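You operate a simulated robot arm through the tools that you are given. There is no shell and no other tool.

You are at the controls of a simulated robot arm. One attempt, no reset.

Task
Swap the grey twist lock in casting one for the yellow one and lock it.
Fine: free the grey lock's lever first and lay that lock on the rigging bay. Set down upright: grey twist lock.
Where things are to end (x, y in the base frame): grey twist lock within 0.06 m of [0.03, -0.98].

The check looks at the end state, three seconds after you hand in, the way a careful person would. Anything else that was tipped, shoved, dropped, spilled or broken makes it a failure.

Robot
A 6-joint arm with a four-finger gripper, fixed in place. Base frame: the origin is at the foot of the arm, x ahead of it, y to its left, z up. Units: m, degrees, N and s.
Its first joint turns from -166.0 to 166.0 degrees. Payload 3.43 kg.
The tool frame sits at the grasp point between the pads (the TCP): z along the fingers, y along the line on which they close. The tips reach 0.03 m beyond it. Largest opening 0.12 m; the body of the gripper starts 0.085 m behind the TCP.
Orientation is that of the tool frame in the base frame, as [roll, pitch, yaw] about the fixed x, y, z axes, in that order (R = Rz(yaw) Ry(pitch) Rx(roll)). With the fingers straight down and closing along the base's y, the tool's x points along the base's -x, its y along +y and its z along -z.

Tools
- The arm moves only by the tool drive_tool. Its arguments are lists of equal length, an entry for each row: "offset": the shift along the tool's x, y, z in units of 30 mm (1.0 is 30 mm), a list of three; "dr": the turn, a rotation vector about the tool's x, y, z in units of 8 degrees (1.0 is 8 degrees), a list of three. In form: {"offset": [[dx, dy, dz], ...], "dr": [[wx, wy, wz], ...]}. A call has 1 to 20 rows; each row shifts and turns the commanded pose from where the row before left it, along the tool's axes as they then stand. "hand" is the closure in counts, from 0 (fully open) to 255 (shut), set as the call begins (left out, the last holds). A call with a number of a shift or a turn outside -1 to 1 is refused whole. Each row takes 0.2 s and may step no farther than 0.05 m and 8.6 degrees from the row before; otherwise, or with a gripper value out of range, the whole call is refused. Where a pose cannot be reached the arm comes as near as it can. A force on the tool above 40 N (or 10 N above the force at the start of the call, whichever is more), or a blocked arm, ends the call early, and 0.2 s more pass. The fingers move at their own pace and stop on an object; they squeeze with about 21 N. The grip force told is the motor's: it shows also when the fingers shut on nothing. Time passes only in rows, and 0.2 s behind the last, so rows that do not move let the fingers close. The reply holds the time, the measured pose of the TCP, the force on the tool along the base axes, the opening and the grip force, in the units named above and with some noise, with the torque about the TCP (base axes, N m) and any sound that the robot's microphone picked up.
- Cameras (640 x 400 px; columns grow to the right, rows downward): "scene" is fixed at [0.2252, -0.6411, 1.7353]; the picture's right is [0.84, -0.55, 0.00], its down [-0.53, -0.81, -0.27] and it looks along [0.15, 0.23, -0.96] (base axes); focal length 214 px, centre (320, 200). "wrist" rides on the gripper at [0.071, -0.017, -0.12] in the tool frame; the picture's right is [0.23, 0.97, 0.00], its down [-0.81, 0.19, -0.55] and it looks along [-0.54, 0.13, 0.83] (tool axes); focal length 275 px, centre (320, 200). There is no depth. A picture from a camera that has moved, and an enlarged one, comes with that camera's place and axes in the base frame and with its lens. The place of the scene camera against the robot may be out by one fixed shift of up to 0.012 m in any direction.
- snapshot(camera): a new picture of that camera. The clock stands still meanwhile.
- close_up(camera, box): a new picture of the part [left, top, right, bottom] of that camera's present view, enlarged. The clock stands still meanwhile.
- job_done(): hands the job in; it is judged then, once.

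Nothing tells you positions but the pictures and the camera data. Unless the task says otherwise, let go and move clear before handing in.

The tools are called after "Call:" by a JSON object that holds its "name" and its "arguments". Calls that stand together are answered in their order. drive_tool: Moves the arm, as the interface text tells. Its arguments: {"type":"object","properties":{"offset":{"type":"array"},"dr":{"type":"array"},"hand":{"type":"number"}},"required":["offset","dr"]} The other tools are called the same way: snapshot (camera) takes a picture; close_up (camera, box) takes an enlarged picture of a part of a camera's view; job_done () hands the job in.

At the start:

```text
time_s: 0.0
position: [0.355, -0.2728, 1.387]
ee_rot: [-180.0, -0.1, -180.0]
force: [0.7, -0.5, 0.0]
ft_torque: [0.01, -0.02, 0.01]
finger_gap: 0.1199
grasp_force: 0.1
```

scene: 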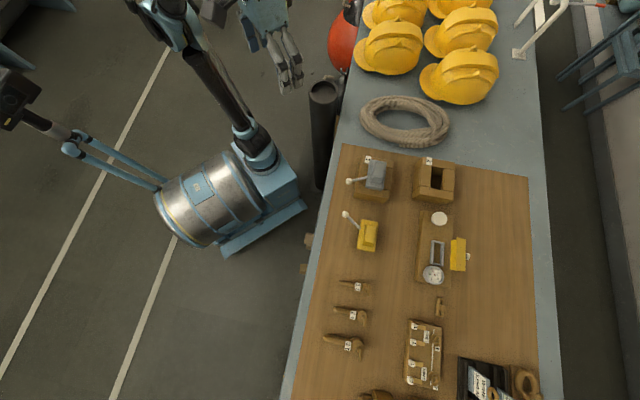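
wrist: 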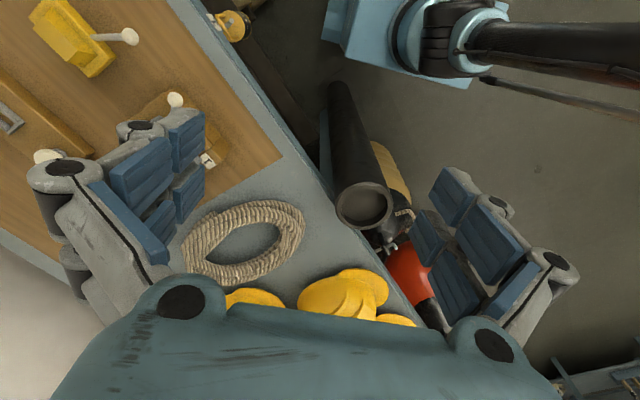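

I see a workbench with two castings near the top, a grey lock in the left casting (with a white lever ball), a yellow lock on the bench below it, and various tools. I'll take enlarged views to work out the layout before moving.

Call:
{"name": "close_up", "arguments": {"camera": "scene", "box": [320, 140, 480, 240]}}

Call:
{"name": "close_up", "arguments": {"camera": "scene", "box": [300, 220, 500, 345]}}

Call:
{"name": "close_up", "arguments": {"camera": "scene", "box": [340, 275, 560, 400]}}

Call:
{"name": "close_up", "arguments": {"camera": "wrist", "box": [0, 0, 320, 200]}}

```text
4.00 times, centred on (400, 190) of scene
camera zoom: at [0.2252, -0.6411, 1.7353], right [0.84, -0.55, 0.0], down [-0.53, -0.81, -0.27], along [0.15, 0.23, -0.96], focal length 858 px, centre (0, 240)
```

zoom: 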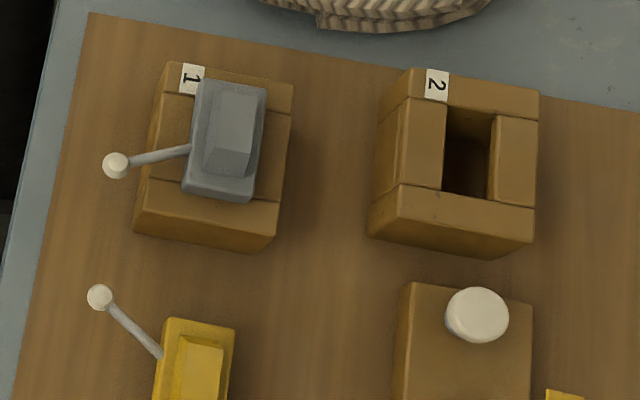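

```text
3.20 times, centred on (400, 282) of scene
camera zoom: at [0.2252, -0.6411, 1.7353], right [0.84, -0.55, 0.0], down [-0.53, -0.81, -0.27], along [0.15, 0.23, -0.96], focal length 686 px, centre (64, -64)
```

zoom: 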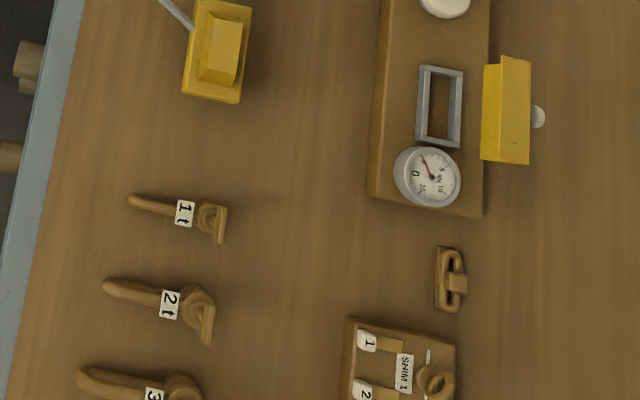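

```text
2.91 times, centred on (450, 338) of scene
camera zoom: at [0.2252, -0.6411, 1.7353], right [0.84, -0.55, 0.0], down [-0.53, -0.81, -0.27], along [0.15, 0.23, -0.96], focal length 624 px, centre (-58, -200)
```

zoom: 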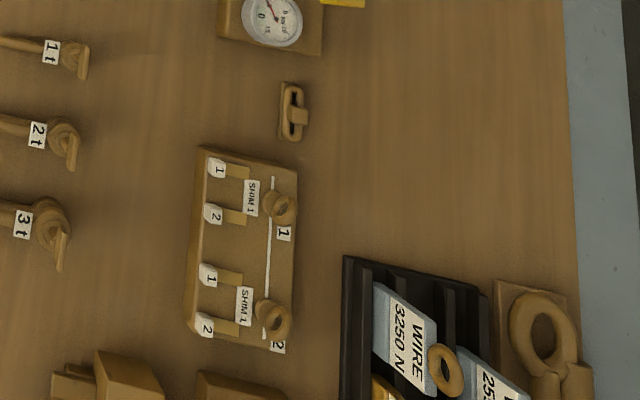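

```text
2.00 times, centred on (160, 100) of wrist
camera zoom: at [0.2854, -0.2895, 1.5077], right [-0.23, 0.97, 0.0], down [0.81, 0.19, 0.55], along [0.54, 0.13, -0.83], focal length 551 px, centre (640, 400)
```

zoom: 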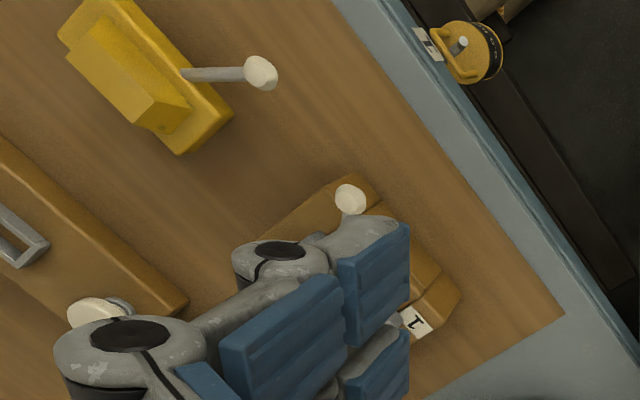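

I see the grey lock seated in casting 1 with its lever pointing toward the robot. A yellow lock stands on the bench, and the bench runs diagonally with its top near z≈0.95. I'll move the wrist over the castings for a better look.

Call:
{"name": "drive_tool", "arguments": {"offset": [[-0.6, -0.82, 0.15], [-0.6, -0.82, 0.15], [-0.6, -0.82, 0.15], [-0.6, -0.82, 0.15], [-0.6, -0.82, 0.15], [-0.6, -0.82, 0.15], [-0.6, -0.82, 0.15], [-0.6, -0.82, 0.15]], "dr": [[0, 0, 0], [0, 0, 0], [0, 0, 0], [0, 0, 0], [0, 0, 0], [0, 0, 0], [0, 0, 0], [0, 0, 0]], "hand": 0}}

Call:
{"name": "snapshot", "arguments": {"camera": "wrist"}}

Call:
{"name": "snapshot", "arguments": {"camera": "scene"}}

```text
time_s: 1.8
position: [0.485, -0.4688, 1.357]
ee_rot: [-179.9, 0.7, 180.0]
force: [-1.1, 1.1, 1.1]
ft_torque: [-0.07, -0.06, -0.02]
finger_gap: 0.12
grasp_force: 0.0
```

```text
taken
camera wrist: at [0.4129, -0.4848, 1.477], right [-0.23, 0.97, 0.0], down [0.8, 0.19, 0.56], along [0.55, 0.13, -0.83], focal length 275 px, centre (320, 200)
```

wrist: 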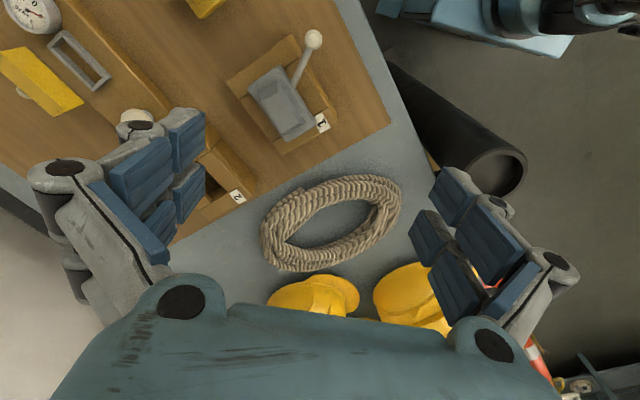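

```text
taken
```

scene: 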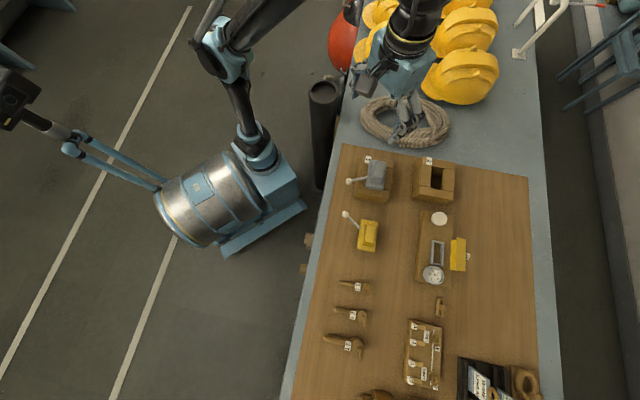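

Call:
{"name": "close_up", "arguments": {"camera": "wrist", "box": [208, 0, 368, 160]}}

Call:
{"name": "close_up", "arguments": {"camera": "wrist", "box": [0, 0, 160, 120]}}

```text
2.50 times, centred on (288, 80) of wrist
camera zoom: at [0.4129, -0.4848, 1.477], right [-0.23, 0.97, 0.0], down [0.8, 0.19, 0.56], along [0.55, 0.13, -0.83], focal length 688 px, centre (400, 500)
```

zoom: 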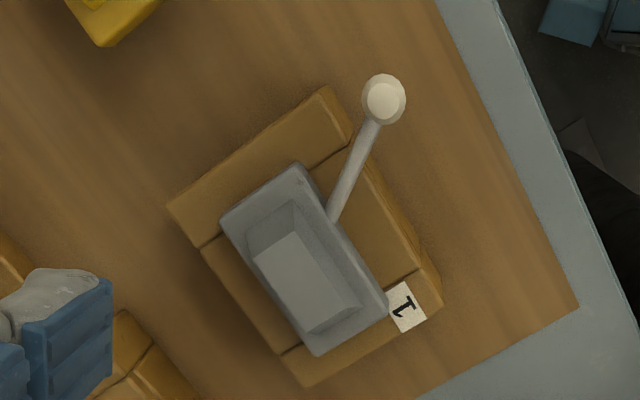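

```text
3.33 times, centred on (80, 60) of wrist
camera zoom: at [0.4129, -0.4848, 1.477], right [-0.23, 0.97, 0.0], down [0.8, 0.19, 0.56], along [0.55, 0.13, -0.83], focal length 918 px, centre (1120, 667)
```

zoom: 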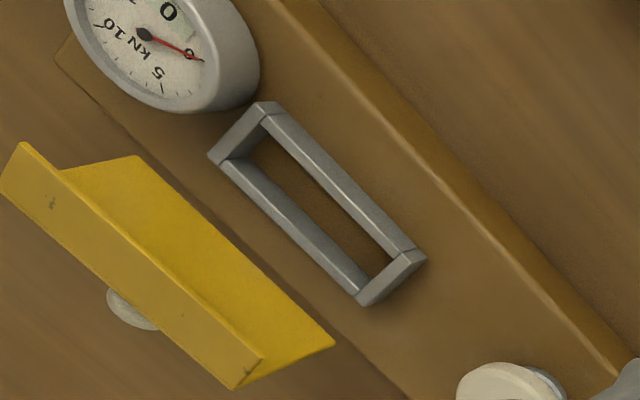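

The geometry so far:
- **Grey lock:** centre near (0.54, -0.51), axis at 45°, lever ball near (0.44, -0.486, 1.08).
- **Yellow lock:** lever sits about 60° away from the grey lever's angle, so that is presumably the unlocked position.

Next I'll turn the tool 45° and look closer.

Call:
{"name": "drive_tool", "arguments": {"offset": [[0, 0, 0], [0, 0, 0], [0, 0, 0], [0, 0, 0], [0, 0, 0], [0, 0, 0], [0.727, -0.64, 0.713], [0.727, -0.64, 0.713], [0.727, -0.64, 0.713], [0.727, -0.64, 0.713], [0.727, -0.64, 0.713], [0, 0, 0]], "dr": [[0, 0, -0.9375], [0, 0, -0.9375], [0, 0, -0.9375], [0, 0, -0.9375], [0, 0, -0.9375], [0, 0, -0.9375], [0, 0, 0], [0, 0, 0], [0, 0, 0], [0, 0, 0], [0, 0, 0], [0, 0, 0]]}}

Call:
{"name": "snapshot", "arguments": {"camera": "wrist"}}

Call:
{"name": "snapshot", "arguments": {"camera": "scene"}}

```text
time_s: 4.4
position: [0.4753, -0.6159, 1.2495]
ee_rot: [-179.5, 0.5, -135.0]
force: [0.7, 0.4, -0.4]
ft_torque: [-0.02, 0.01, 0.0]
finger_gap: 0.12
grasp_force: 0.1
```

```text
taken
camera wrist: at [0.436, -0.6767, 1.3701], right [-0.85, 0.53, -0.01], down [0.43, 0.71, 0.56], along [0.3, 0.47, -0.83], focal length 275 px, centre (320, 200)
```

wrist: 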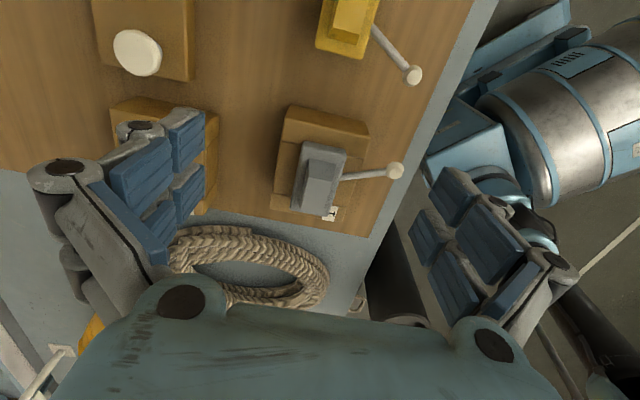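

```text
taken
```

scene: 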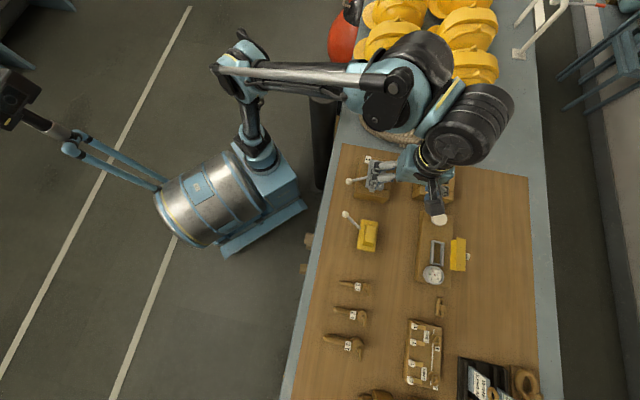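

Call:
{"name": "close_up", "arguments": {"camera": "wrist", "box": [256, 90, 416, 230]}}

Call:
{"name": "close_up", "arguments": {"camera": "wrist", "box": [290, 0, 450, 100]}}

```text
2.86 times, centred on (336, 160) of wrist
camera zoom: at [0.436, -0.6767, 1.3701], right [-0.85, 0.53, -0.01], down [0.43, 0.71, 0.56], along [0.3, 0.47, -0.83], focal length 786 px, centre (274, 314)
```

zoom: 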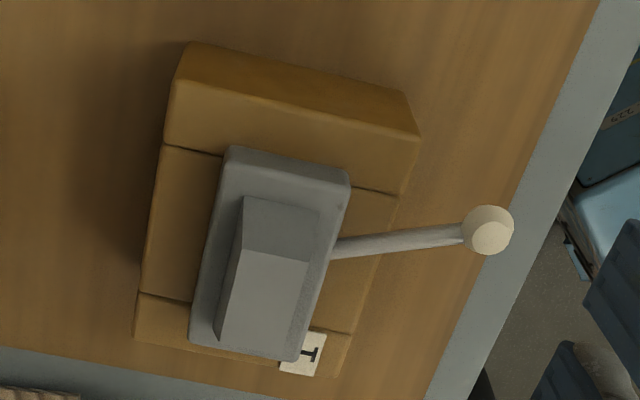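

```text
4.00 times, centred on (370, 50) of wrist
camera zoom: at [0.436, -0.6767, 1.3701], right [-0.85, 0.53, -0.01], down [0.43, 0.71, 0.56], along [0.3, 0.47, -0.83], focal length 1101 px, centre (120, 800)
```

zoom: 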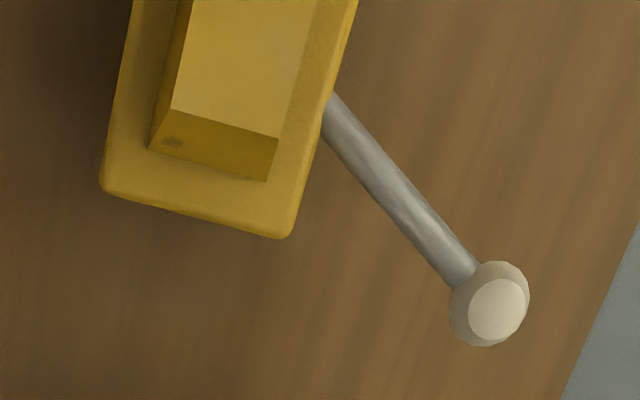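

The wrist views put the grey ball near (0.4415, -0.487, 1.057) and the lock pivot near (0.5405, -0.514). I'll close the fingers, go beside the ball on its far side, and check by eye before touching anything.

Call:
{"name": "drive_tool", "arguments": {"offset": [[-0.283, 0.96, 0], [-0.283, 0.96, 0], [-0.283, 0.96, 0], [-0.283, 0.96, 0], [0, 0, 0.9], [0, 0, 0.9], [0, 0, 0.9], [0, 0, 0.9], [0, 0, 0.9], [0, 0, 0]], "dr": [[0, 0, 0], [0, 0, 0], [0, 0, 0], [0, 0, 0], [0, 0, 0], [0, 0, 0], [0, 0, 0], [0, 0, 0], [0, 0, 0], [0, 0, 0]], "hand": 255}}

Call:
{"name": "snapshot", "arguments": {"camera": "wrist"}}

Call:
{"name": "close_up", "arguments": {"camera": "scene", "box": [320, 140, 480, 240]}}

```text
time_s: 6.6
position: [0.4185, -0.5104, 1.1137]
ee_rot: [-179.5, 0.4, -135.0]
force: [0.4, 1.1, -0.1]
ft_torque: [0.02, -0.02, -0.03]
finger_gap: 0.0002
grasp_force: 20.7
```

```text
taken
camera wrist: at [0.38, -0.5712, 1.2341], right [-0.85, 0.53, -0.01], down [0.43, 0.71, 0.56], along [0.3, 0.47, -0.83], focal length 275 px, centre (320, 200)
```

wrist: 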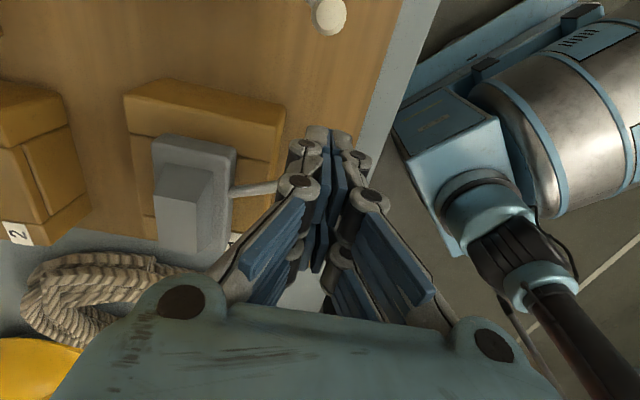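

```text
4.00 times, centred on (400, 190) of scene
camera zoom: at [0.2252, -0.6411, 1.7353], right [0.84, -0.55, 0.0], down [-0.53, -0.81, -0.27], along [0.15, 0.23, -0.96], focal length 858 px, centre (0, 240)
```

zoom: 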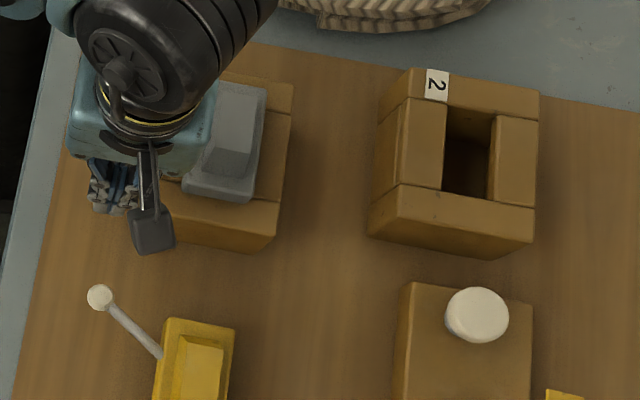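

Call:
{"name": "close_up", "arguments": {"camera": "wrist", "box": [220, 100, 420, 260]}}

Call:
{"name": "close_up", "arguments": {"camera": "scene", "box": [330, 160, 394, 200]}}

```text
2.50 times, centred on (320, 180) of wrist
camera zoom: at [0.38, -0.5712, 1.2341], right [-0.85, 0.53, -0.01], down [0.43, 0.71, 0.56], along [0.3, 0.47, -0.83], focal length 688 px, centre (320, 250)
```

zoom: 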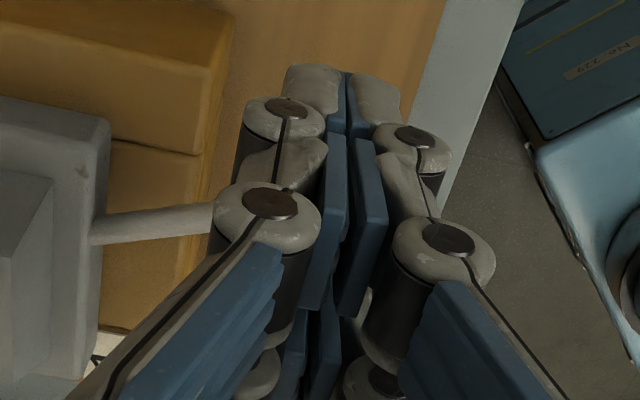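

```text
10.00 times, centred on (362, 180) of scene
camera zoom: at [0.2252, -0.6411, 1.7353], right [0.84, -0.55, 0.0], down [-0.53, -0.81, -0.27], along [0.15, 0.23, -0.96], focal length 2145 px, centre (-100, 400)
```

zoom: 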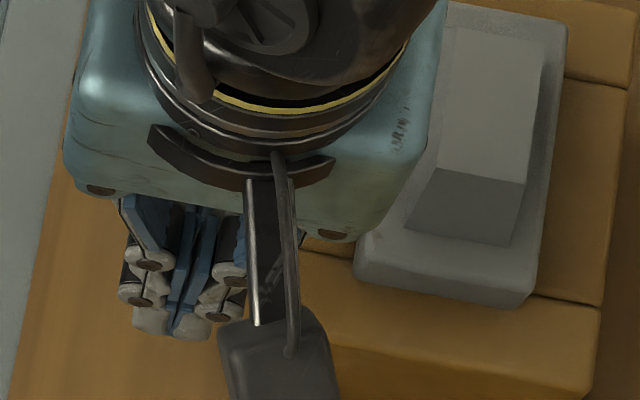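

The fingertips are closed just off the ball. The finger visuals look a little wider than stated, so I'll back off another centimetre, lower to ball height, and check.

Call:
{"name": "drive_tool", "arguments": {"offset": [[0.33, 0, 0], [0, 0, 0.6], [0, 0, 0.6], [0, 0, 0]], "dr": [[0, 0, 0], [0, 0, 0], [0, 0, 0], [0, 0, 0]]}}

Call:
{"name": "close_up", "arguments": {"camera": "wrist", "box": [220, 100, 420, 260]}}

Call:
{"name": "close_up", "arguments": {"camera": "scene", "box": [330, 160, 394, 200]}}

```text
time_s: 7.6
position: [0.413, -0.5165, 1.0788]
ee_rot: [-179.5, 0.5, -135.1]
force: [0.0, 0.0, 0.1]
ft_torque: [0.01, -0.01, 0.01]
finger_gap: 0.0003
grasp_force: 21.0
```

```text
2.50 times, centred on (320, 180) of wrist
camera zoom: at [0.374, -0.5776, 1.198], right [-0.85, 0.53, -0.01], down [0.43, 0.71, 0.56], along [0.3, 0.47, -0.83], focal length 688 px, centre (320, 250)
```

zoom: 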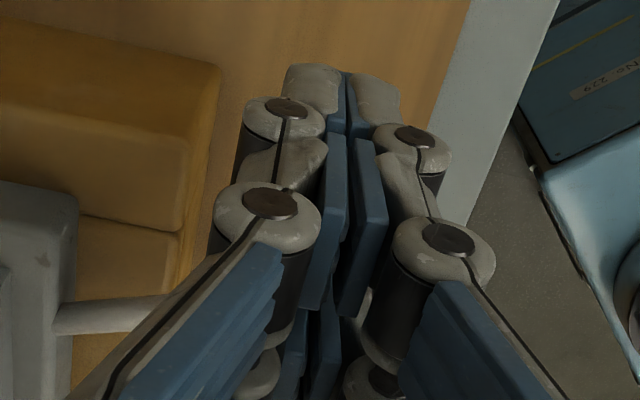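

```text
10.00 times, centred on (362, 180) of scene
camera zoom: at [0.2252, -0.6411, 1.7353], right [0.84, -0.55, 0.0], down [-0.53, -0.81, -0.27], along [0.15, 0.23, -0.96], focal length 2145 px, centre (-100, 400)
```

zoom: 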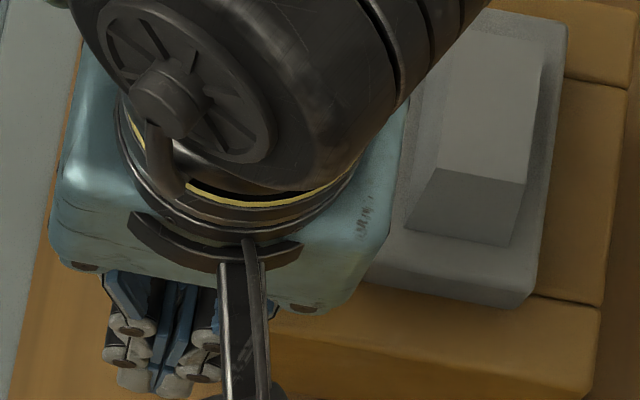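

Clear of the ball with no contact force. Now I'll push the ball gently along +e1 (up the bench) to about mid-travel, then check.

Call:
{"name": "drive_tool", "arguments": {"offset": [[-0.233, 0, 0], [-0.233, 0, 0], [-0.233, 0.03, 0], [-0.233, 0.12, 0], [-0.233, 0.1, 0], [-0.233, 0.08, 0], [-0.233, 0.07, 0], [-0.233, 0.05, 0], [-0.233, 0.02, 0], [-0.233, 0, 0]], "dr": [[0, 0, 0], [0, 0, 0], [0, 0, 0], [0, 0, 0], [0, 0, 0], [0, 0, 0], [0, 0, 0], [0, 0, 0], [0, 0, 0], [0, 0, 0]]}}

Call:
{"name": "snapshot", "arguments": {"camera": "wrist"}}

Call:
{"name": "close_up", "arguments": {"camera": "scene", "box": [330, 150, 410, 200]}}

```text
time_s: 9.8
position: [0.4539, -0.4585, 1.0796]
ee_rot: [-179.5, 0.5, -134.9]
force: [0.3, -0.5, 0.6]
ft_torque: [0.01, 0.01, 0.0]
finger_gap: 0.0
grasp_force: 21.8
```

```text
taken
camera wrist: at [0.4142, -0.5187, 1.2001], right [-0.85, 0.52, -0.01], down [0.43, 0.71, 0.56], along [0.3, 0.47, -0.83], focal length 275 px, centre (320, 200)
```

wrist: 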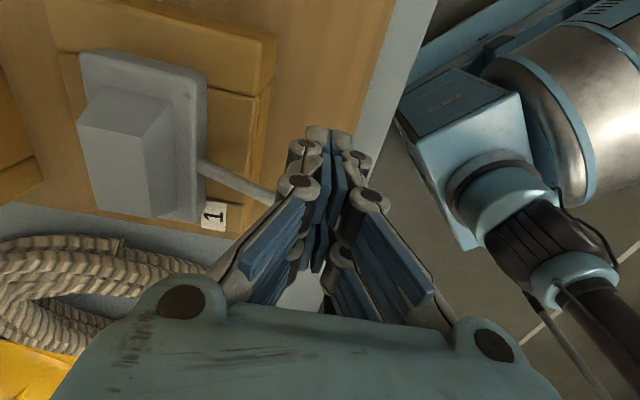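

```text
8.00 times, centred on (370, 175) of scene
camera zoom: at [0.2252, -0.6411, 1.7353], right [0.84, -0.55, 0.0], down [-0.53, -0.81, -0.27], along [0.15, 0.23, -0.96], focal length 1716 px, centre (-80, 400)
```

zoom: 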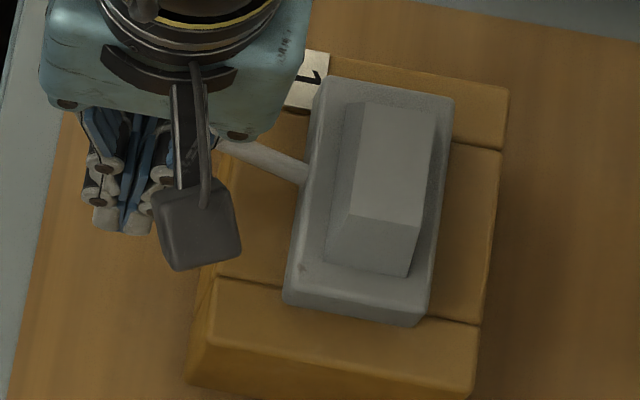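

The lever turns with almost no force and is a bit past mid-travel. I'll continue toward the other end (+30°), watching force and sound.

Call:
{"name": "drive_tool", "arguments": {"offset": [[-0.2, -0.04, 0], [-0.2, -0.05, 0], [-0.2, -0.07, 0], [-0.2, -0.08, 0], [-0.2, -0.09, 0], [0, 0, 0]], "dr": [[0, 0, 0], [0, 0, 0], [0, 0, 0], [0, 0, 0], [0, 0, 0], [0, 0, 0]]}}

Call:
{"name": "close_up", "arguments": {"camera": "scene", "box": [330, 150, 410, 200]}}

Call:
{"name": "snapshot", "arguments": {"camera": "wrist"}}

```text
time_s: 11.2
position: [0.4812, -0.444, 1.0797]
ee_rot: [-179.6, 0.4, -134.9]
force: [-0.3, -0.7, 0.1]
ft_torque: [-0.02, 0.01, 0.0]
finger_gap: 0.0
grasp_force: 20.8
```

```text
8.00 times, centred on (370, 175) of scene
camera zoom: at [0.2252, -0.6411, 1.7353], right [0.84, -0.55, 0.0], down [-0.53, -0.81, -0.27], along [0.15, 0.23, -0.96], focal length 1716 px, centre (-80, 400)
```

zoom: 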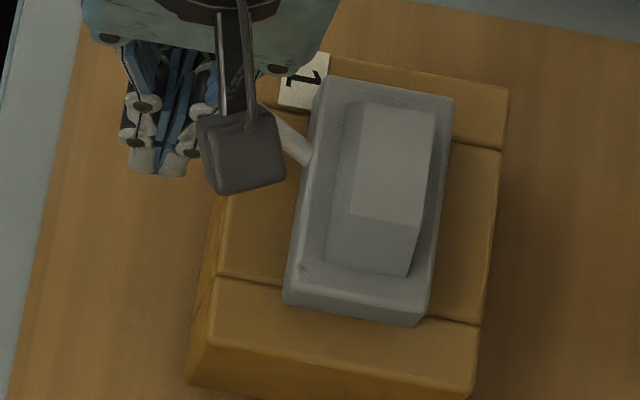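

```text
taken
camera wrist: at [0.4421, -0.5053, 1.1997], right [-0.85, 0.53, -0.01], down [0.43, 0.71, 0.56], along [0.3, 0.47, -0.83], focal length 275 px, centre (320, 200)
```

wrist: 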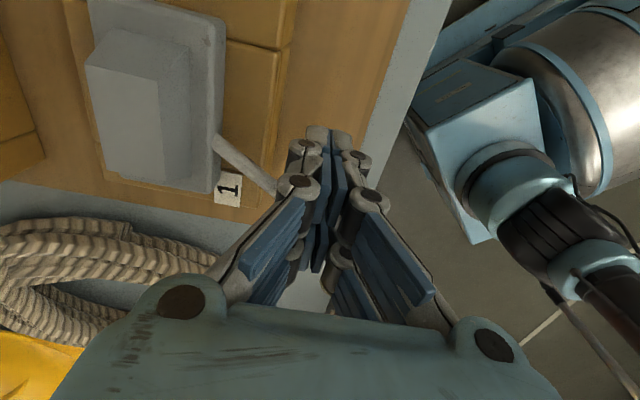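

The lever now looks about like the yellow one's angle. I'll back off, raise, and get a clear look at both levers.

Call:
{"name": "drive_tool", "arguments": {"offset": [[0.5, 0, 0], [0.5, 0, 0], [0, 0, -1], [0, 0, -1], [0, 0, -1], [0, 0, -1], [0.9, -0.9, -0.5], [0.9, -0.9, -0.5], [0.9, -0.9, -0.5], [0, 0, 0]], "dr": [[0, 0, 0], [0, 0, 0], [0, 0, 0], [0, 0, 0], [0, 0, 0], [0, 0, 0], [0, 0, 0], [0, 0, 0], [0, 0, 0], [0, 0, 0]], "hand": 0}}

Call:
{"name": "snapshot", "arguments": {"camera": "wrist"}}

Call:
{"name": "close_up", "arguments": {"camera": "scene", "box": [320, 140, 480, 240]}}

```text
time_s: 13.4
position: [0.455, -0.5816, 1.2442]
ee_rot: [-179.6, 0.4, -135.0]
force: [-0.1, 0.4, -0.7]
ft_torque: [0.0, -0.02, 0.01]
finger_gap: 0.1199
grasp_force: 0.0
```

```text
taken
camera wrist: at [0.4158, -0.6424, 1.3648], right [-0.85, 0.53, -0.01], down [0.43, 0.71, 0.56], along [0.3, 0.47, -0.83], focal length 275 px, centre (320, 200)
```

wrist: 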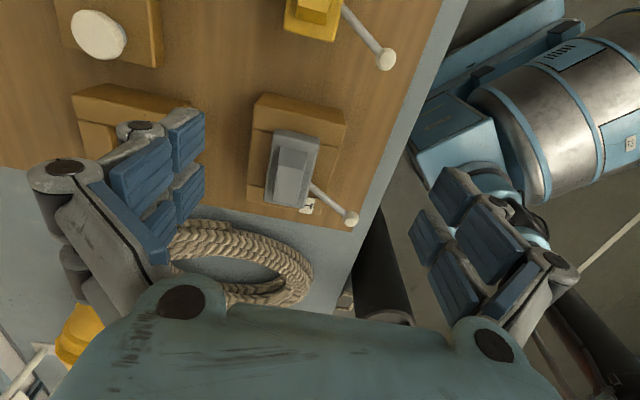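

```text
4.00 times, centred on (400, 190) of scene
camera zoom: at [0.2252, -0.6411, 1.7353], right [0.84, -0.55, 0.0], down [-0.53, -0.81, -0.27], along [0.15, 0.23, -0.96], focal length 858 px, centre (0, 240)
```

zoom: 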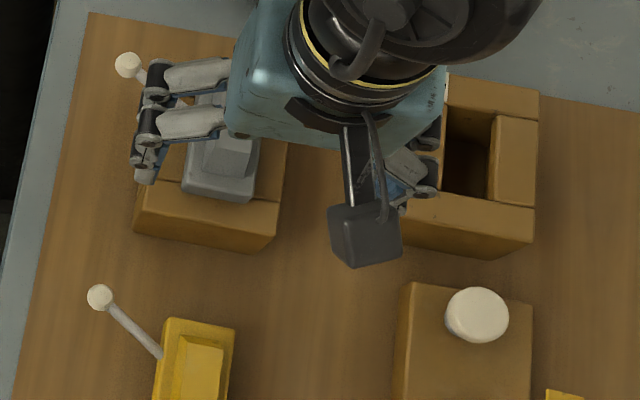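

Call:
{"name": "close_up", "arguments": {"camera": "wrist", "box": [230, 85, 390, 235]}}

Call:
{"name": "close_up", "arguments": {"camera": "wrist", "box": [260, 0, 420, 100]}}

```text
2.67 times, centred on (310, 160) of wrist
camera zoom: at [0.4158, -0.6424, 1.3648], right [-0.85, 0.53, -0.01], down [0.43, 0.71, 0.56], along [0.3, 0.47, -0.83], focal length 734 px, centre (347, 307)
```

zoom: 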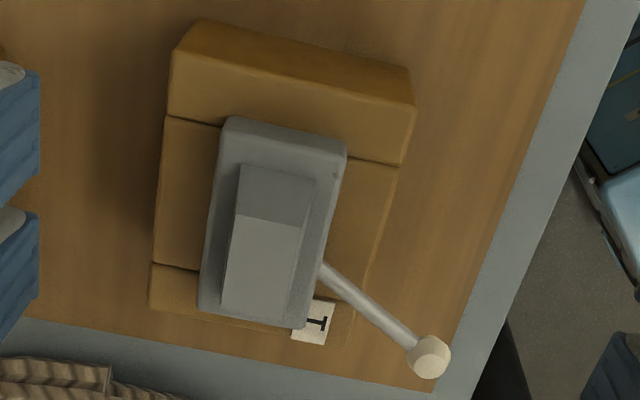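

```text
4.00 times, centred on (340, 50) of wrist
camera zoom: at [0.4158, -0.6424, 1.3648], right [-0.85, 0.53, -0.01], down [0.43, 0.71, 0.56], along [0.3, 0.47, -0.83], focal length 1101 px, centre (240, 800)
```

zoom: 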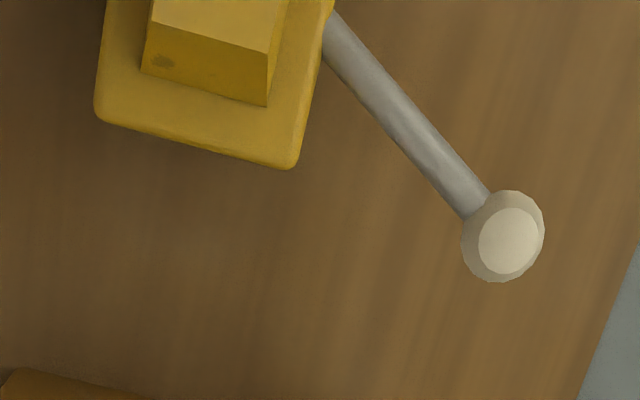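

The grey lever is now at about 24°, against about 31° for the yellow's. I'll nudge it the remaining few degrees to its end, in small steps, watching for the stop.

Call:
{"name": "drive_tool", "arguments": {"offset": [[-0.796, 0.658, 0], [-0.796, 0.658, 0], [-0.796, 0.658, 0], [-0.796, 0.658, 0], [0, 0, 0.914], [0, 0, 0.914], [0, 0, 0.914], [0, 0, 0.914], [0, 0, 0.914], [0, 0, 0.914], [-0.2, 0, 0], [-0.2, 0, 0], [-0.2, -0.04, 0], [-0.15, -0.06, 0], [0, 0, 0]], "dr": [[0, 0, 0], [0, 0, 0], [0, 0, 0], [0, 0, 0], [0, 0, 0], [0, 0, 0], [0, 0, 0], [0, 0, 0], [0, 0, 0], [0, 0, 0], [0, 0, 0], [0, 0, 0], [0, 0, 0], [0, 0, 0], [0, 0, 0]], "hand": 255}}

Call:
{"name": "snapshot", "arguments": {"camera": "wrist"}}

```text
time_s: 16.6
position: [0.4891, -0.4417, 1.0817]
ee_rot: [-179.5, 0.4, -135.0]
force: [-0.9, 0.0, -0.1]
ft_torque: [0.04, -0.05, 0.03]
finger_gap: 0.0001
grasp_force: 21.0
```

```text
taken
camera wrist: at [0.4507, -0.5031, 1.2007], right [-0.85, 0.53, -0.01], down [0.43, 0.71, 0.56], along [0.3, 0.47, -0.83], focal length 275 px, centre (320, 200)
```

wrist: 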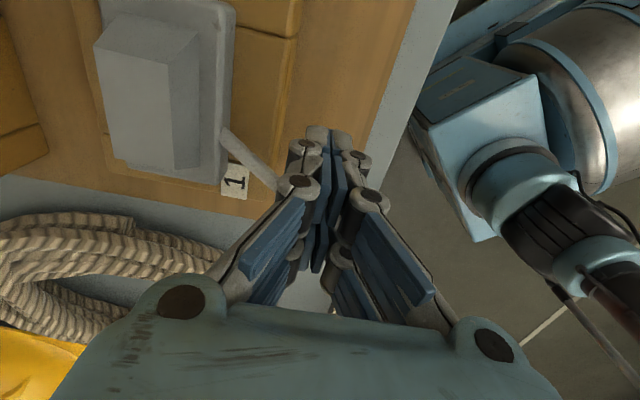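

Call:
{"name": "drive_tool", "arguments": {"offset": [[-0.08, -0.03, 0], [-0.08, -0.03, 0], [-0.08, -0.03, 0], [0, 0, 0]], "dr": [[0, 0, 0], [0, 0, 0], [0, 0, 0], [0, 0, 0]]}}

Call:
{"name": "snapshot", "arguments": {"camera": "wrist"}}

```text
time_s: 17.6
position: [0.4955, -0.4399, 1.0819]
ee_rot: [-179.5, 0.4, -134.9]
force: [-0.7, 0.0, 0.2]
ft_torque: [0.0, 0.03, 0.04]
finger_gap: 0.0001
grasp_force: 21.0
```

```text
taken
camera wrist: at [0.4571, -0.5006, 1.2008], right [-0.85, 0.53, -0.01], down [0.43, 0.71, 0.56], along [0.3, 0.47, -0.83], focal length 275 px, centre (320, 200)
```

wrist: 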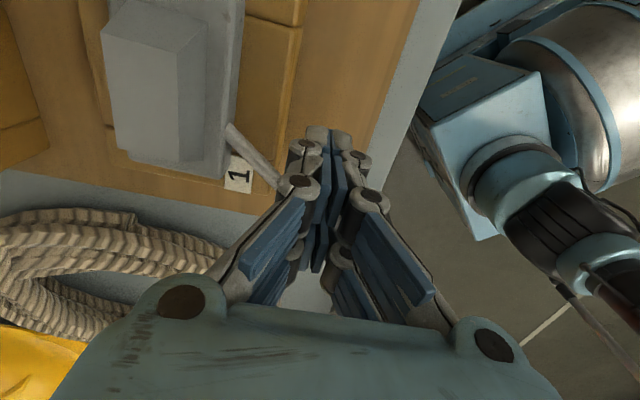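

No stop felt yet, and the lever should be near 31–32°. I'll back away and compare both levers' angles carefully.

Call:
{"name": "drive_tool", "arguments": {"offset": [[0.5, 0, 0], [0.5, 0, 0], [0, 0, -1], [0, 0, -1], [0, 0, -1], [0, 0, -1], [0.95, -0.7, -0.7], [0.95, -0.7, -0.7], [0.95, -0.7, -0.7], [0.95, -0.4, -0.7], [0.95, 0, -0.7], [0.95, 0, -0.7], [0, 0, 0]], "dr": [[0, 0, 0], [0, 0, 0], [0, 0, 0], [0, 0, 0], [0, 0, 0], [0, 0, 0], [0, 0, 0], [0, 0, 0], [0, 0, 0], [0, 0, 0], [0, 0, 0], [0, 0, 0], [0, 0, 0]], "hand": 0}}

Call:
{"name": "snapshot", "arguments": {"camera": "wrist"}}

Call:
{"name": "snapshot", "arguments": {"camera": "scene"}}

```text
time_s: 20.4
position: [0.4052, -0.6314, 1.3251]
ee_rot: [-179.5, 0.4, -135.1]
force: [-1.0, -0.7, 0.4]
ft_torque: [-0.01, 0.01, 0.0]
finger_gap: 0.1201
grasp_force: 0.1
```

```text
taken
camera wrist: at [0.3663, -0.6927, 1.4449], right [-0.85, 0.53, -0.01], down [0.43, 0.71, 0.56], along [0.3, 0.47, -0.83], focal length 275 px, centre (320, 200)
```

wrist: 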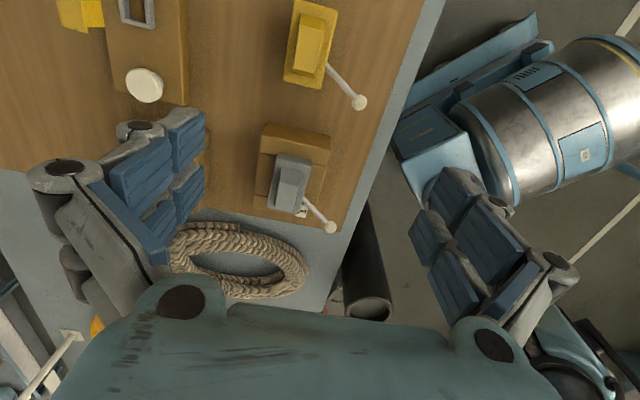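

```text
taken
```

scene: 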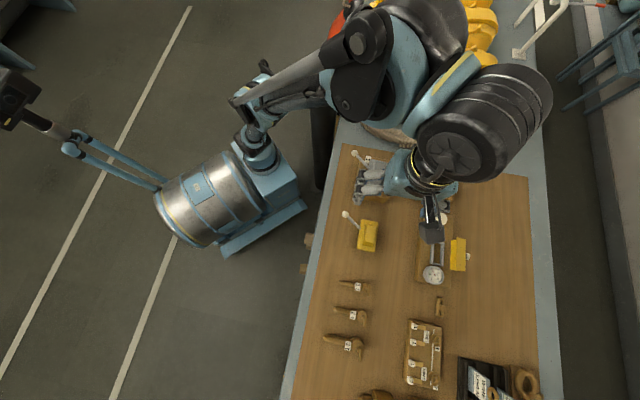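

Call:
{"name": "close_up", "arguments": {"camera": "wrist", "box": [240, 0, 400, 120]}}

Call:
{"name": "close_up", "arguments": {"camera": "wrist", "box": [230, 115, 390, 240]}}

```text
3.33 times, centred on (320, 60) of wrist
camera zoom: at [0.3663, -0.6927, 1.4449], right [-0.85, 0.53, -0.01], down [0.43, 0.71, 0.56], along [0.3, 0.47, -0.83], focal length 918 px, centre (320, 667)
```

zoom: 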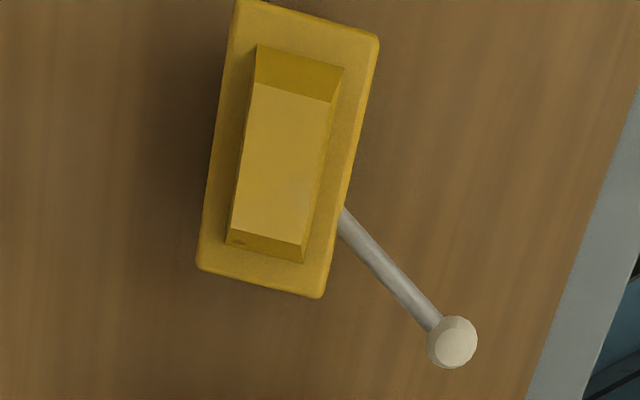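

```text
3.20 times, centred on (310, 178) of wrist
camera zoom: at [0.3663, -0.6927, 1.4449], right [-0.85, 0.53, -0.01], down [0.43, 0.71, 0.56], along [0.3, 0.47, -0.83], focal length 881 px, centre (352, 272)
```

zoom: 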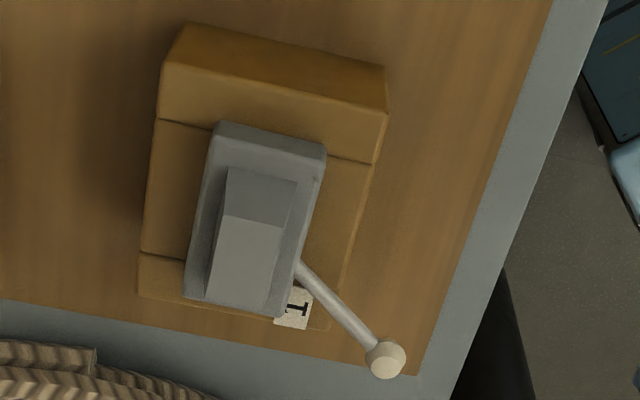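

Both levers now sit at about the same angle relative to their lock bodies (~31–33°), so the grey lever looks freed. Before lifting it I'll turn the wrist and look at the rigging bay near (0.03, -0.98).

Call:
{"name": "drive_tool", "arguments": {"offset": [[0, 0, 0], [0, 0, 0], [0, 0, 0], [0, 0, 0], [0, 0, 0], [0, 0, 0], [0, 0, 0], [0, 0, 0], [0, 0, 0], [0, 0, 0], [0, 0, 0], [0, 0, 0], [0, 0, 0], [0, 0, 0], [0, 0, 0], [0, 0, 0], [0, 0, 0], [0, 0, 0]], "dr": [[0, 0, 0.9375], [0, 0, 0.9375], [0, 0, 0.9375], [0, 0, 0.9375], [0, 0, 0.9375], [0, 0, 0.9375], [0, 0, 0.9375], [0, 0, 0.9375], [0, 0, 0.9375], [0, 0, 0.9375], [0, 0, 0.9375], [0, 0, 0.9375], [0, 0, 0.9375], [0, 0, 0.9375], [0, 0, 0.9375], [0, 0, 0.9375], [0, 0, 0.9375], [0, 0, 0.9375]]}}

Call:
{"name": "drive_tool", "arguments": {"offset": [[-0.4, -0.958, 0], [-0.4, -0.958, 0], [-0.4, -0.958, 0], [-0.4, -0.958, 0], [-0.4, -0.958, 0], [-0.4, -0.958, 0], [-0.4, -0.958, 0], [-0.4, -0.958, 0], [-0.4, -0.958, 0], [-0.4, -0.958, 0], [-0.4, -0.958, 0], [-0.4, -0.958, 0], [0, 0, 0]], "dr": [[0, 0, 0], [0, 0, 0], [0, 0, 0], [0, 0, 0], [0, 0, 0], [0, 0, 0], [0, 0, 0], [0, 0, 0], [0, 0, 0], [0, 0, 0], [0, 0, 0], [0, 0, 0], [0, 0, 0]]}}

Call:
{"name": "snapshot", "arguments": {"camera": "wrist"}}

Call:
{"name": "snapshot", "arguments": {"camera": "scene"}}

```text
time_s: 24.2
position: [0.4037, -0.6336, 1.3254]
ee_rot: [179.4, 0.1, 89.9]
force: [-0.5, 1.0, 0.2]
ft_torque: [0.01, 0.03, -0.01]
finger_gap: 0.1202
grasp_force: 0.1
```

```text
time_s: 27.0
position: [0.0769, -0.7171, 1.2601]
ee_rot: [179.4, 0.2, 90.0]
force: [1.7, -0.1, -0.1]
ft_torque: [0.01, 0.01, -0.01]
finger_gap: 0.1198
grasp_force: 0.1
out of reach, approached as far as the arm can: row 4, 5, 6, 7, 8, 9, 10, 11, 12
```

```text
taken
camera wrist: at [0.0593, -0.6458, 1.3798], right [0.97, 0.23, 0.01], down [0.19, -0.81, 0.56], along [0.14, -0.54, -0.83], focal length 275 px, centre (320, 200)
```

wrist: 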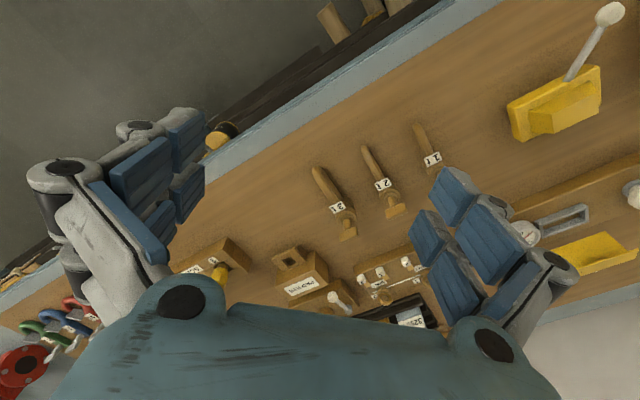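

```text
taken
```

scene: 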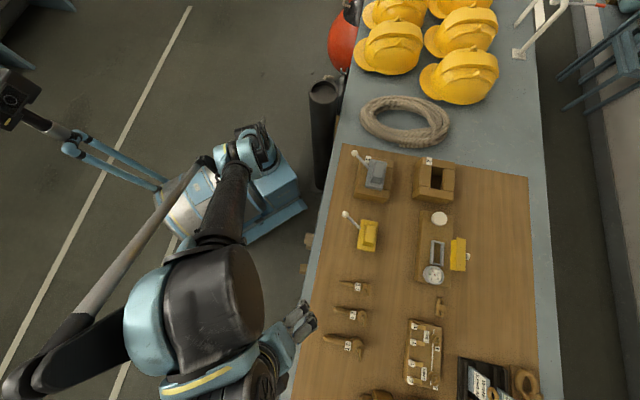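

Call:
{"name": "close_up", "arguments": {"camera": "wrist", "box": [160, 140, 440, 330]}}

Call:
{"name": "close_up", "arguments": {"camera": "wrist", "box": [0, 240, 160, 400]}}

Call:
{"name": "close_up", "arguments": {"camera": "scene", "box": [280, 300, 440, 400]}}

```text
2.11 times, centred on (300, 235) of wrist
camera zoom: at [0.0593, -0.6458, 1.3798], right [0.97, 0.23, 0.01], down [0.19, -0.81, 0.56], along [0.14, -0.54, -0.83], focal length 580 px, centre (362, 126)
```

zoom: 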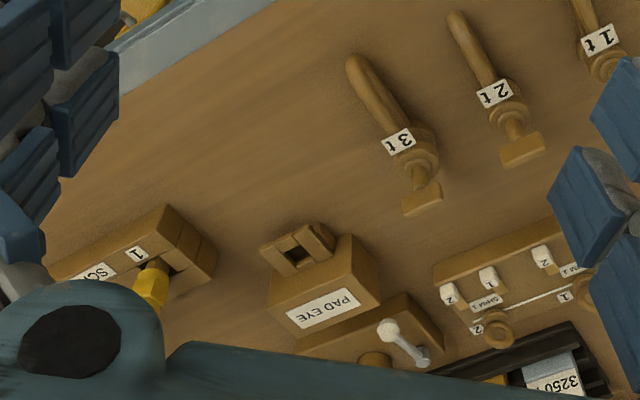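

```text
2.50 times, centred on (80, 320) of wrist
camera zoom: at [0.0593, -0.6458, 1.3798], right [0.97, 0.23, 0.01], down [0.19, -0.81, 0.56], along [0.14, -0.54, -0.83], focal length 688 px, centre (920, -100)
```

zoom: 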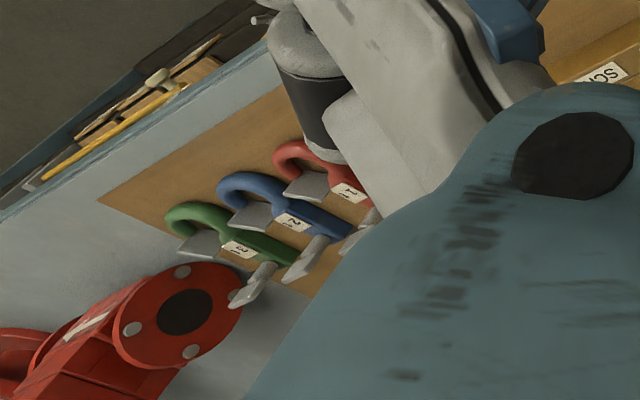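

```text
4.00 times, centred on (360, 350) of scene
camera zoom: at [0.2252, -0.6411, 1.7353], right [0.84, -0.55, 0.0], down [-0.53, -0.81, -0.27], along [0.15, 0.23, -0.96], focal length 858 px, centre (160, -400)
```

zoom: 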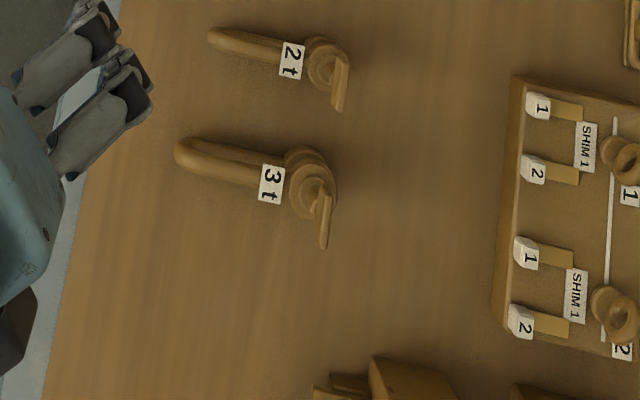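

The target spot (0.03, -0.98) is a bare patch between the "1 SC…" block, the PAD EYE box and the 3t shackle. It's near the arm's reach limit, so I'll go lower for a closer survey of that patch.

Call:
{"name": "drive_tool", "arguments": {"offset": [[0, 0, 0.8], [0, 0, 0.8], [0, 0, 0.8]], "dr": [[0, 0, 0], [0, 0, 0], [0, 0, 0]]}}

```text
time_s: 27.8
position: [0.0795, -0.7192, 1.1872]
ee_rot: [179.5, 0.1, 90.1]
force: [-0.2, 0.0, 0.3]
ft_torque: [-0.01, -0.03, 0.01]
finger_gap: 0.12
grasp_force: 0.0
```

Call:
{"name": "drive_tool", "arguments": {"offset": [[-0.667, -0.417, 0.39], [-0.667, -0.417, 0.39], [-0.667, -0.417, 0.39], [-0.667, -0.417, 0.39], [0, 0, 0]], "dr": [[0, 0, 0], [0, 0, 0], [0, 0, 0], [0, 0, 0], [0, 0, 0]]}}

Call:
{"name": "snapshot", "arguments": {"camera": "wrist"}}

Call:
{"name": "close_up", "arguments": {"camera": "wrist", "box": [170, 40, 450, 330]}}

```text
time_s: 29.0
position: [0.0287, -0.802, 1.1391]
ee_rot: [179.3, 0.0, 89.9]
force: [0.3, -0.2, 0.2]
ft_torque: [-0.02, -0.02, 0.0]
finger_gap: 0.12
grasp_force: 0.0
```

```text
taken
camera wrist: at [0.0114, -0.7289, 1.2589], right [0.97, 0.23, 0.01], down [0.19, -0.81, 0.56], along [0.14, -0.54, -0.83], focal length 275 px, centre (320, 200)
```

wrist: 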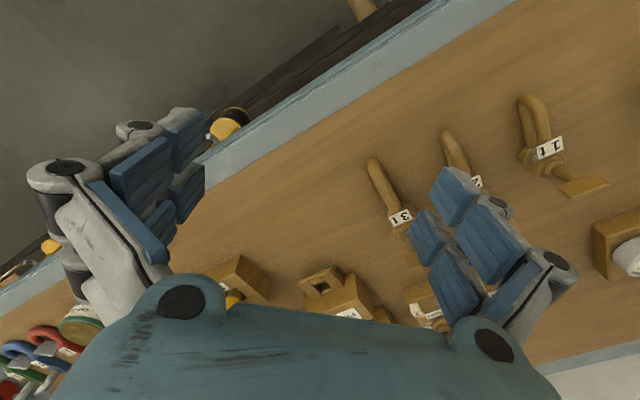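

```text
1.38 times, centred on (310, 185) of wrist
camera zoom: at [0.0114, -0.7289, 1.2589], right [0.97, 0.23, 0.01], down [0.19, -0.81, 0.56], along [0.14, -0.54, -0.83], focal length 380 px, centre (334, 221)
```

zoom: 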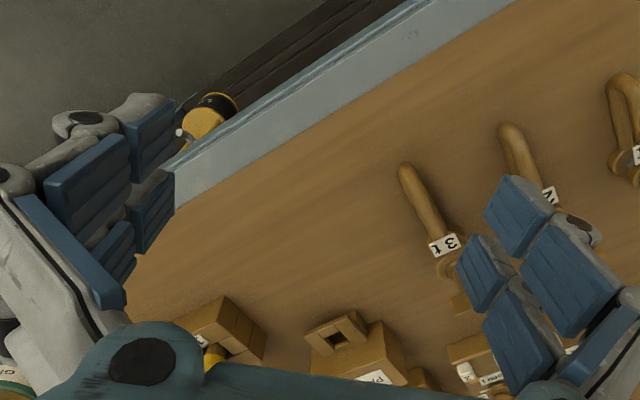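

Call:
{"name": "close_up", "arguments": {"camera": "wrist", "box": [210, 235, 400, 330]}}

Call:
{"name": "close_up", "arguments": {"camera": "scene", "box": [320, 330, 440, 400]}}

```text
3.37 times, centred on (305, 282) of wrist
camera zoom: at [0.0114, -0.7289, 1.2589], right [0.97, 0.23, 0.01], down [0.19, -0.81, 0.56], along [0.14, -0.54, -0.83], focal length 927 px, centre (370, -78)
```

zoom: 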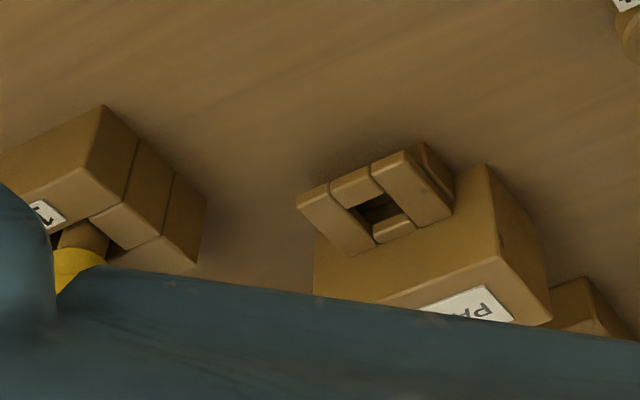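

```text
5.33 times, centred on (380, 365) of scene
camera zoom: at [0.2252, -0.6411, 1.7353], right [0.84, -0.55, 0.0], down [-0.53, -0.81, -0.27], along [0.15, 0.23, -0.96], focal length 1144 px, centre (0, -680)
```

zoom: 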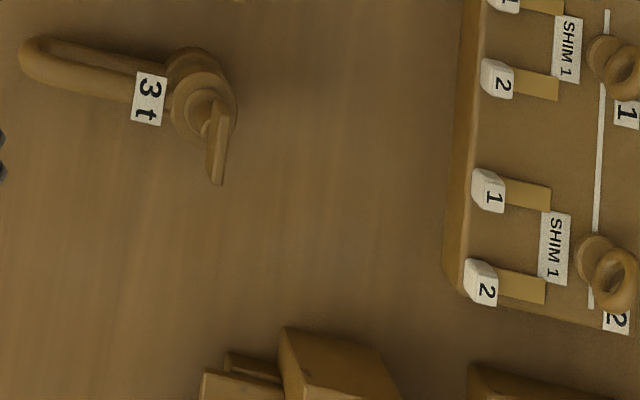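

The bay patch is clear: the PAD EYE bracket starts at e2≈0.80, the "1" block at about e1<-0.725, and the shackle sits beyond e1≈-0.55. Gripping across the lock's width suits that space, so I'll return above the grey lock and turn the tool to close along e2.

Call:
{"name": "drive_tool", "arguments": {"offset": [[0.5, 0.93, -0.02], [0.5, 0.93, -0.02], [0.5, 0.93, -0.02], [0.5, 0.93, -0.02], [0.5, 0.93, -0.02], [0.5, 0.93, -0.02], [0.5, 0.93, -0.02], [0.5, 0.93, -0.02], [0.5, 0.93, -0.02], [0.5, 0.93, -0.02], [0.5, 0.93, -0.02], [0.5, 0.93, -0.02], [0.5, 0.93, -0.02], [0.5, 0.93, -0.02], [0.5, 0.93, -0.02], [0.5, 0.93, -0.02], [0.5, 0.93, -0.02], [0.5, 0.93, -0.02]], "dr": [[0, 0, 0], [0, 0, 0], [0, 0, 0], [0, 0, 0], [0, 0, 0], [0, 0, 0], [0, 0, 0], [0, 0, 0], [0, 0, 0], [0, 0, 0], [0, 0, 0], [0, 0, 0], [0, 0, 0], [0, 0, 0], [0, 0, 0], [0, 0, 0], [0, 0, 0], [0, 0, 0]]}}

Call:
{"name": "drive_tool", "arguments": {"offset": [[0, 0, 0], [0, 0, 0], [0, 0, 0], [0, 0, 0], [0, 0, 0], [0, 0, 0], [0, 0, 0], [0, 0, 0], [0, 0, 0], [0, 0, 0], [0, 0, 0], [0, 0, 0], [0, 0, 0], [0, 0, 0], [0, 0, 0], [0, 0, 0], [0, 0, 0], [0, 0, 0], [0, 0, 0]], "dr": [[0, 0, -0.9375], [0, 0, -0.9375], [0, 0, -0.9375], [0, 0, -0.9375], [0, 0, -0.9375], [0, 0, -0.9375], [0, 0, -0.9375], [0, 0, -0.9375], [0, 0, -0.9375], [0, 0, -0.9375], [0, 0, -0.9375], [0, 0, -0.9375], [0, 0, -0.9375], [0, 0, -0.9375], [0, 0, -0.9375], [0, 0, -0.9375], [0, 0, -0.9375], [0, 0, -0.9375], [0, 0, 0]]}}

Call:
{"name": "snapshot", "arguments": {"camera": "wrist"}}

Call:
{"name": "close_up", "arguments": {"camera": "wrist", "box": [200, 40, 440, 240]}}

```text
time_s: 32.8
position: [0.5303, -0.5282, 1.1564]
ee_rot: [179.4, 0.2, 90.0]
force: [0.3, 0.3, -0.1]
ft_torque: [-0.02, -0.01, 0.01]
finger_gap: 0.1196
grasp_force: 0.0
```

```text
time_s: 36.8
position: [0.5308, -0.5319, 1.1552]
ee_rot: [-179.5, 0.4, -134.9]
force: [0.5, -0.3, -0.2]
ft_torque: [-0.02, -0.01, -0.02]
finger_gap: 0.12
grasp_force: 0.0
```

```text
taken
camera wrist: at [0.491, -0.5923, 1.2753], right [-0.85, 0.52, -0.01], down [0.43, 0.71, 0.56], along [0.3, 0.47, -0.83], focal length 275 px, centre (320, 200)
```

wrist: 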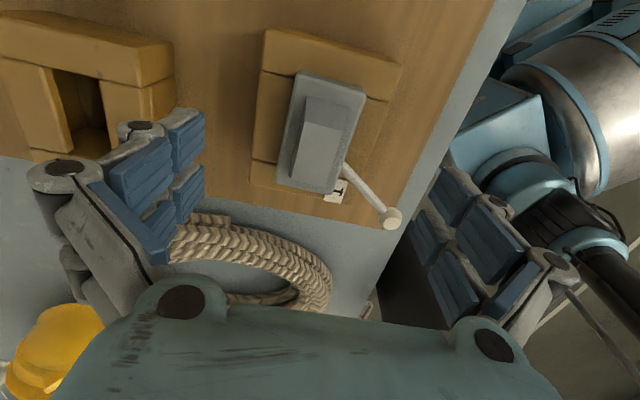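

```text
2.00 times, centred on (320, 140) of wrist
camera zoom: at [0.491, -0.5923, 1.2753], right [-0.85, 0.52, -0.01], down [0.43, 0.71, 0.56], along [0.3, 0.47, -0.83], focal length 551 px, centre (320, 320)
```

zoom: 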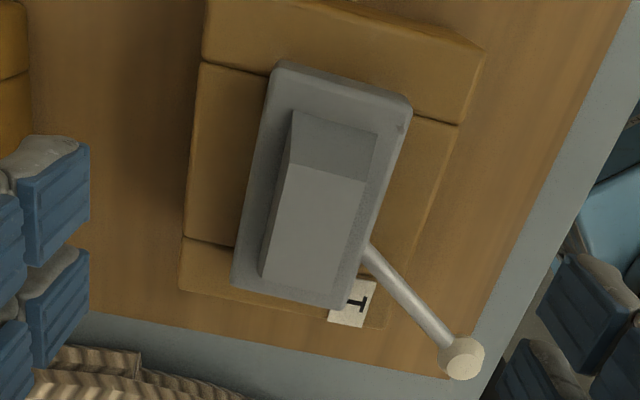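

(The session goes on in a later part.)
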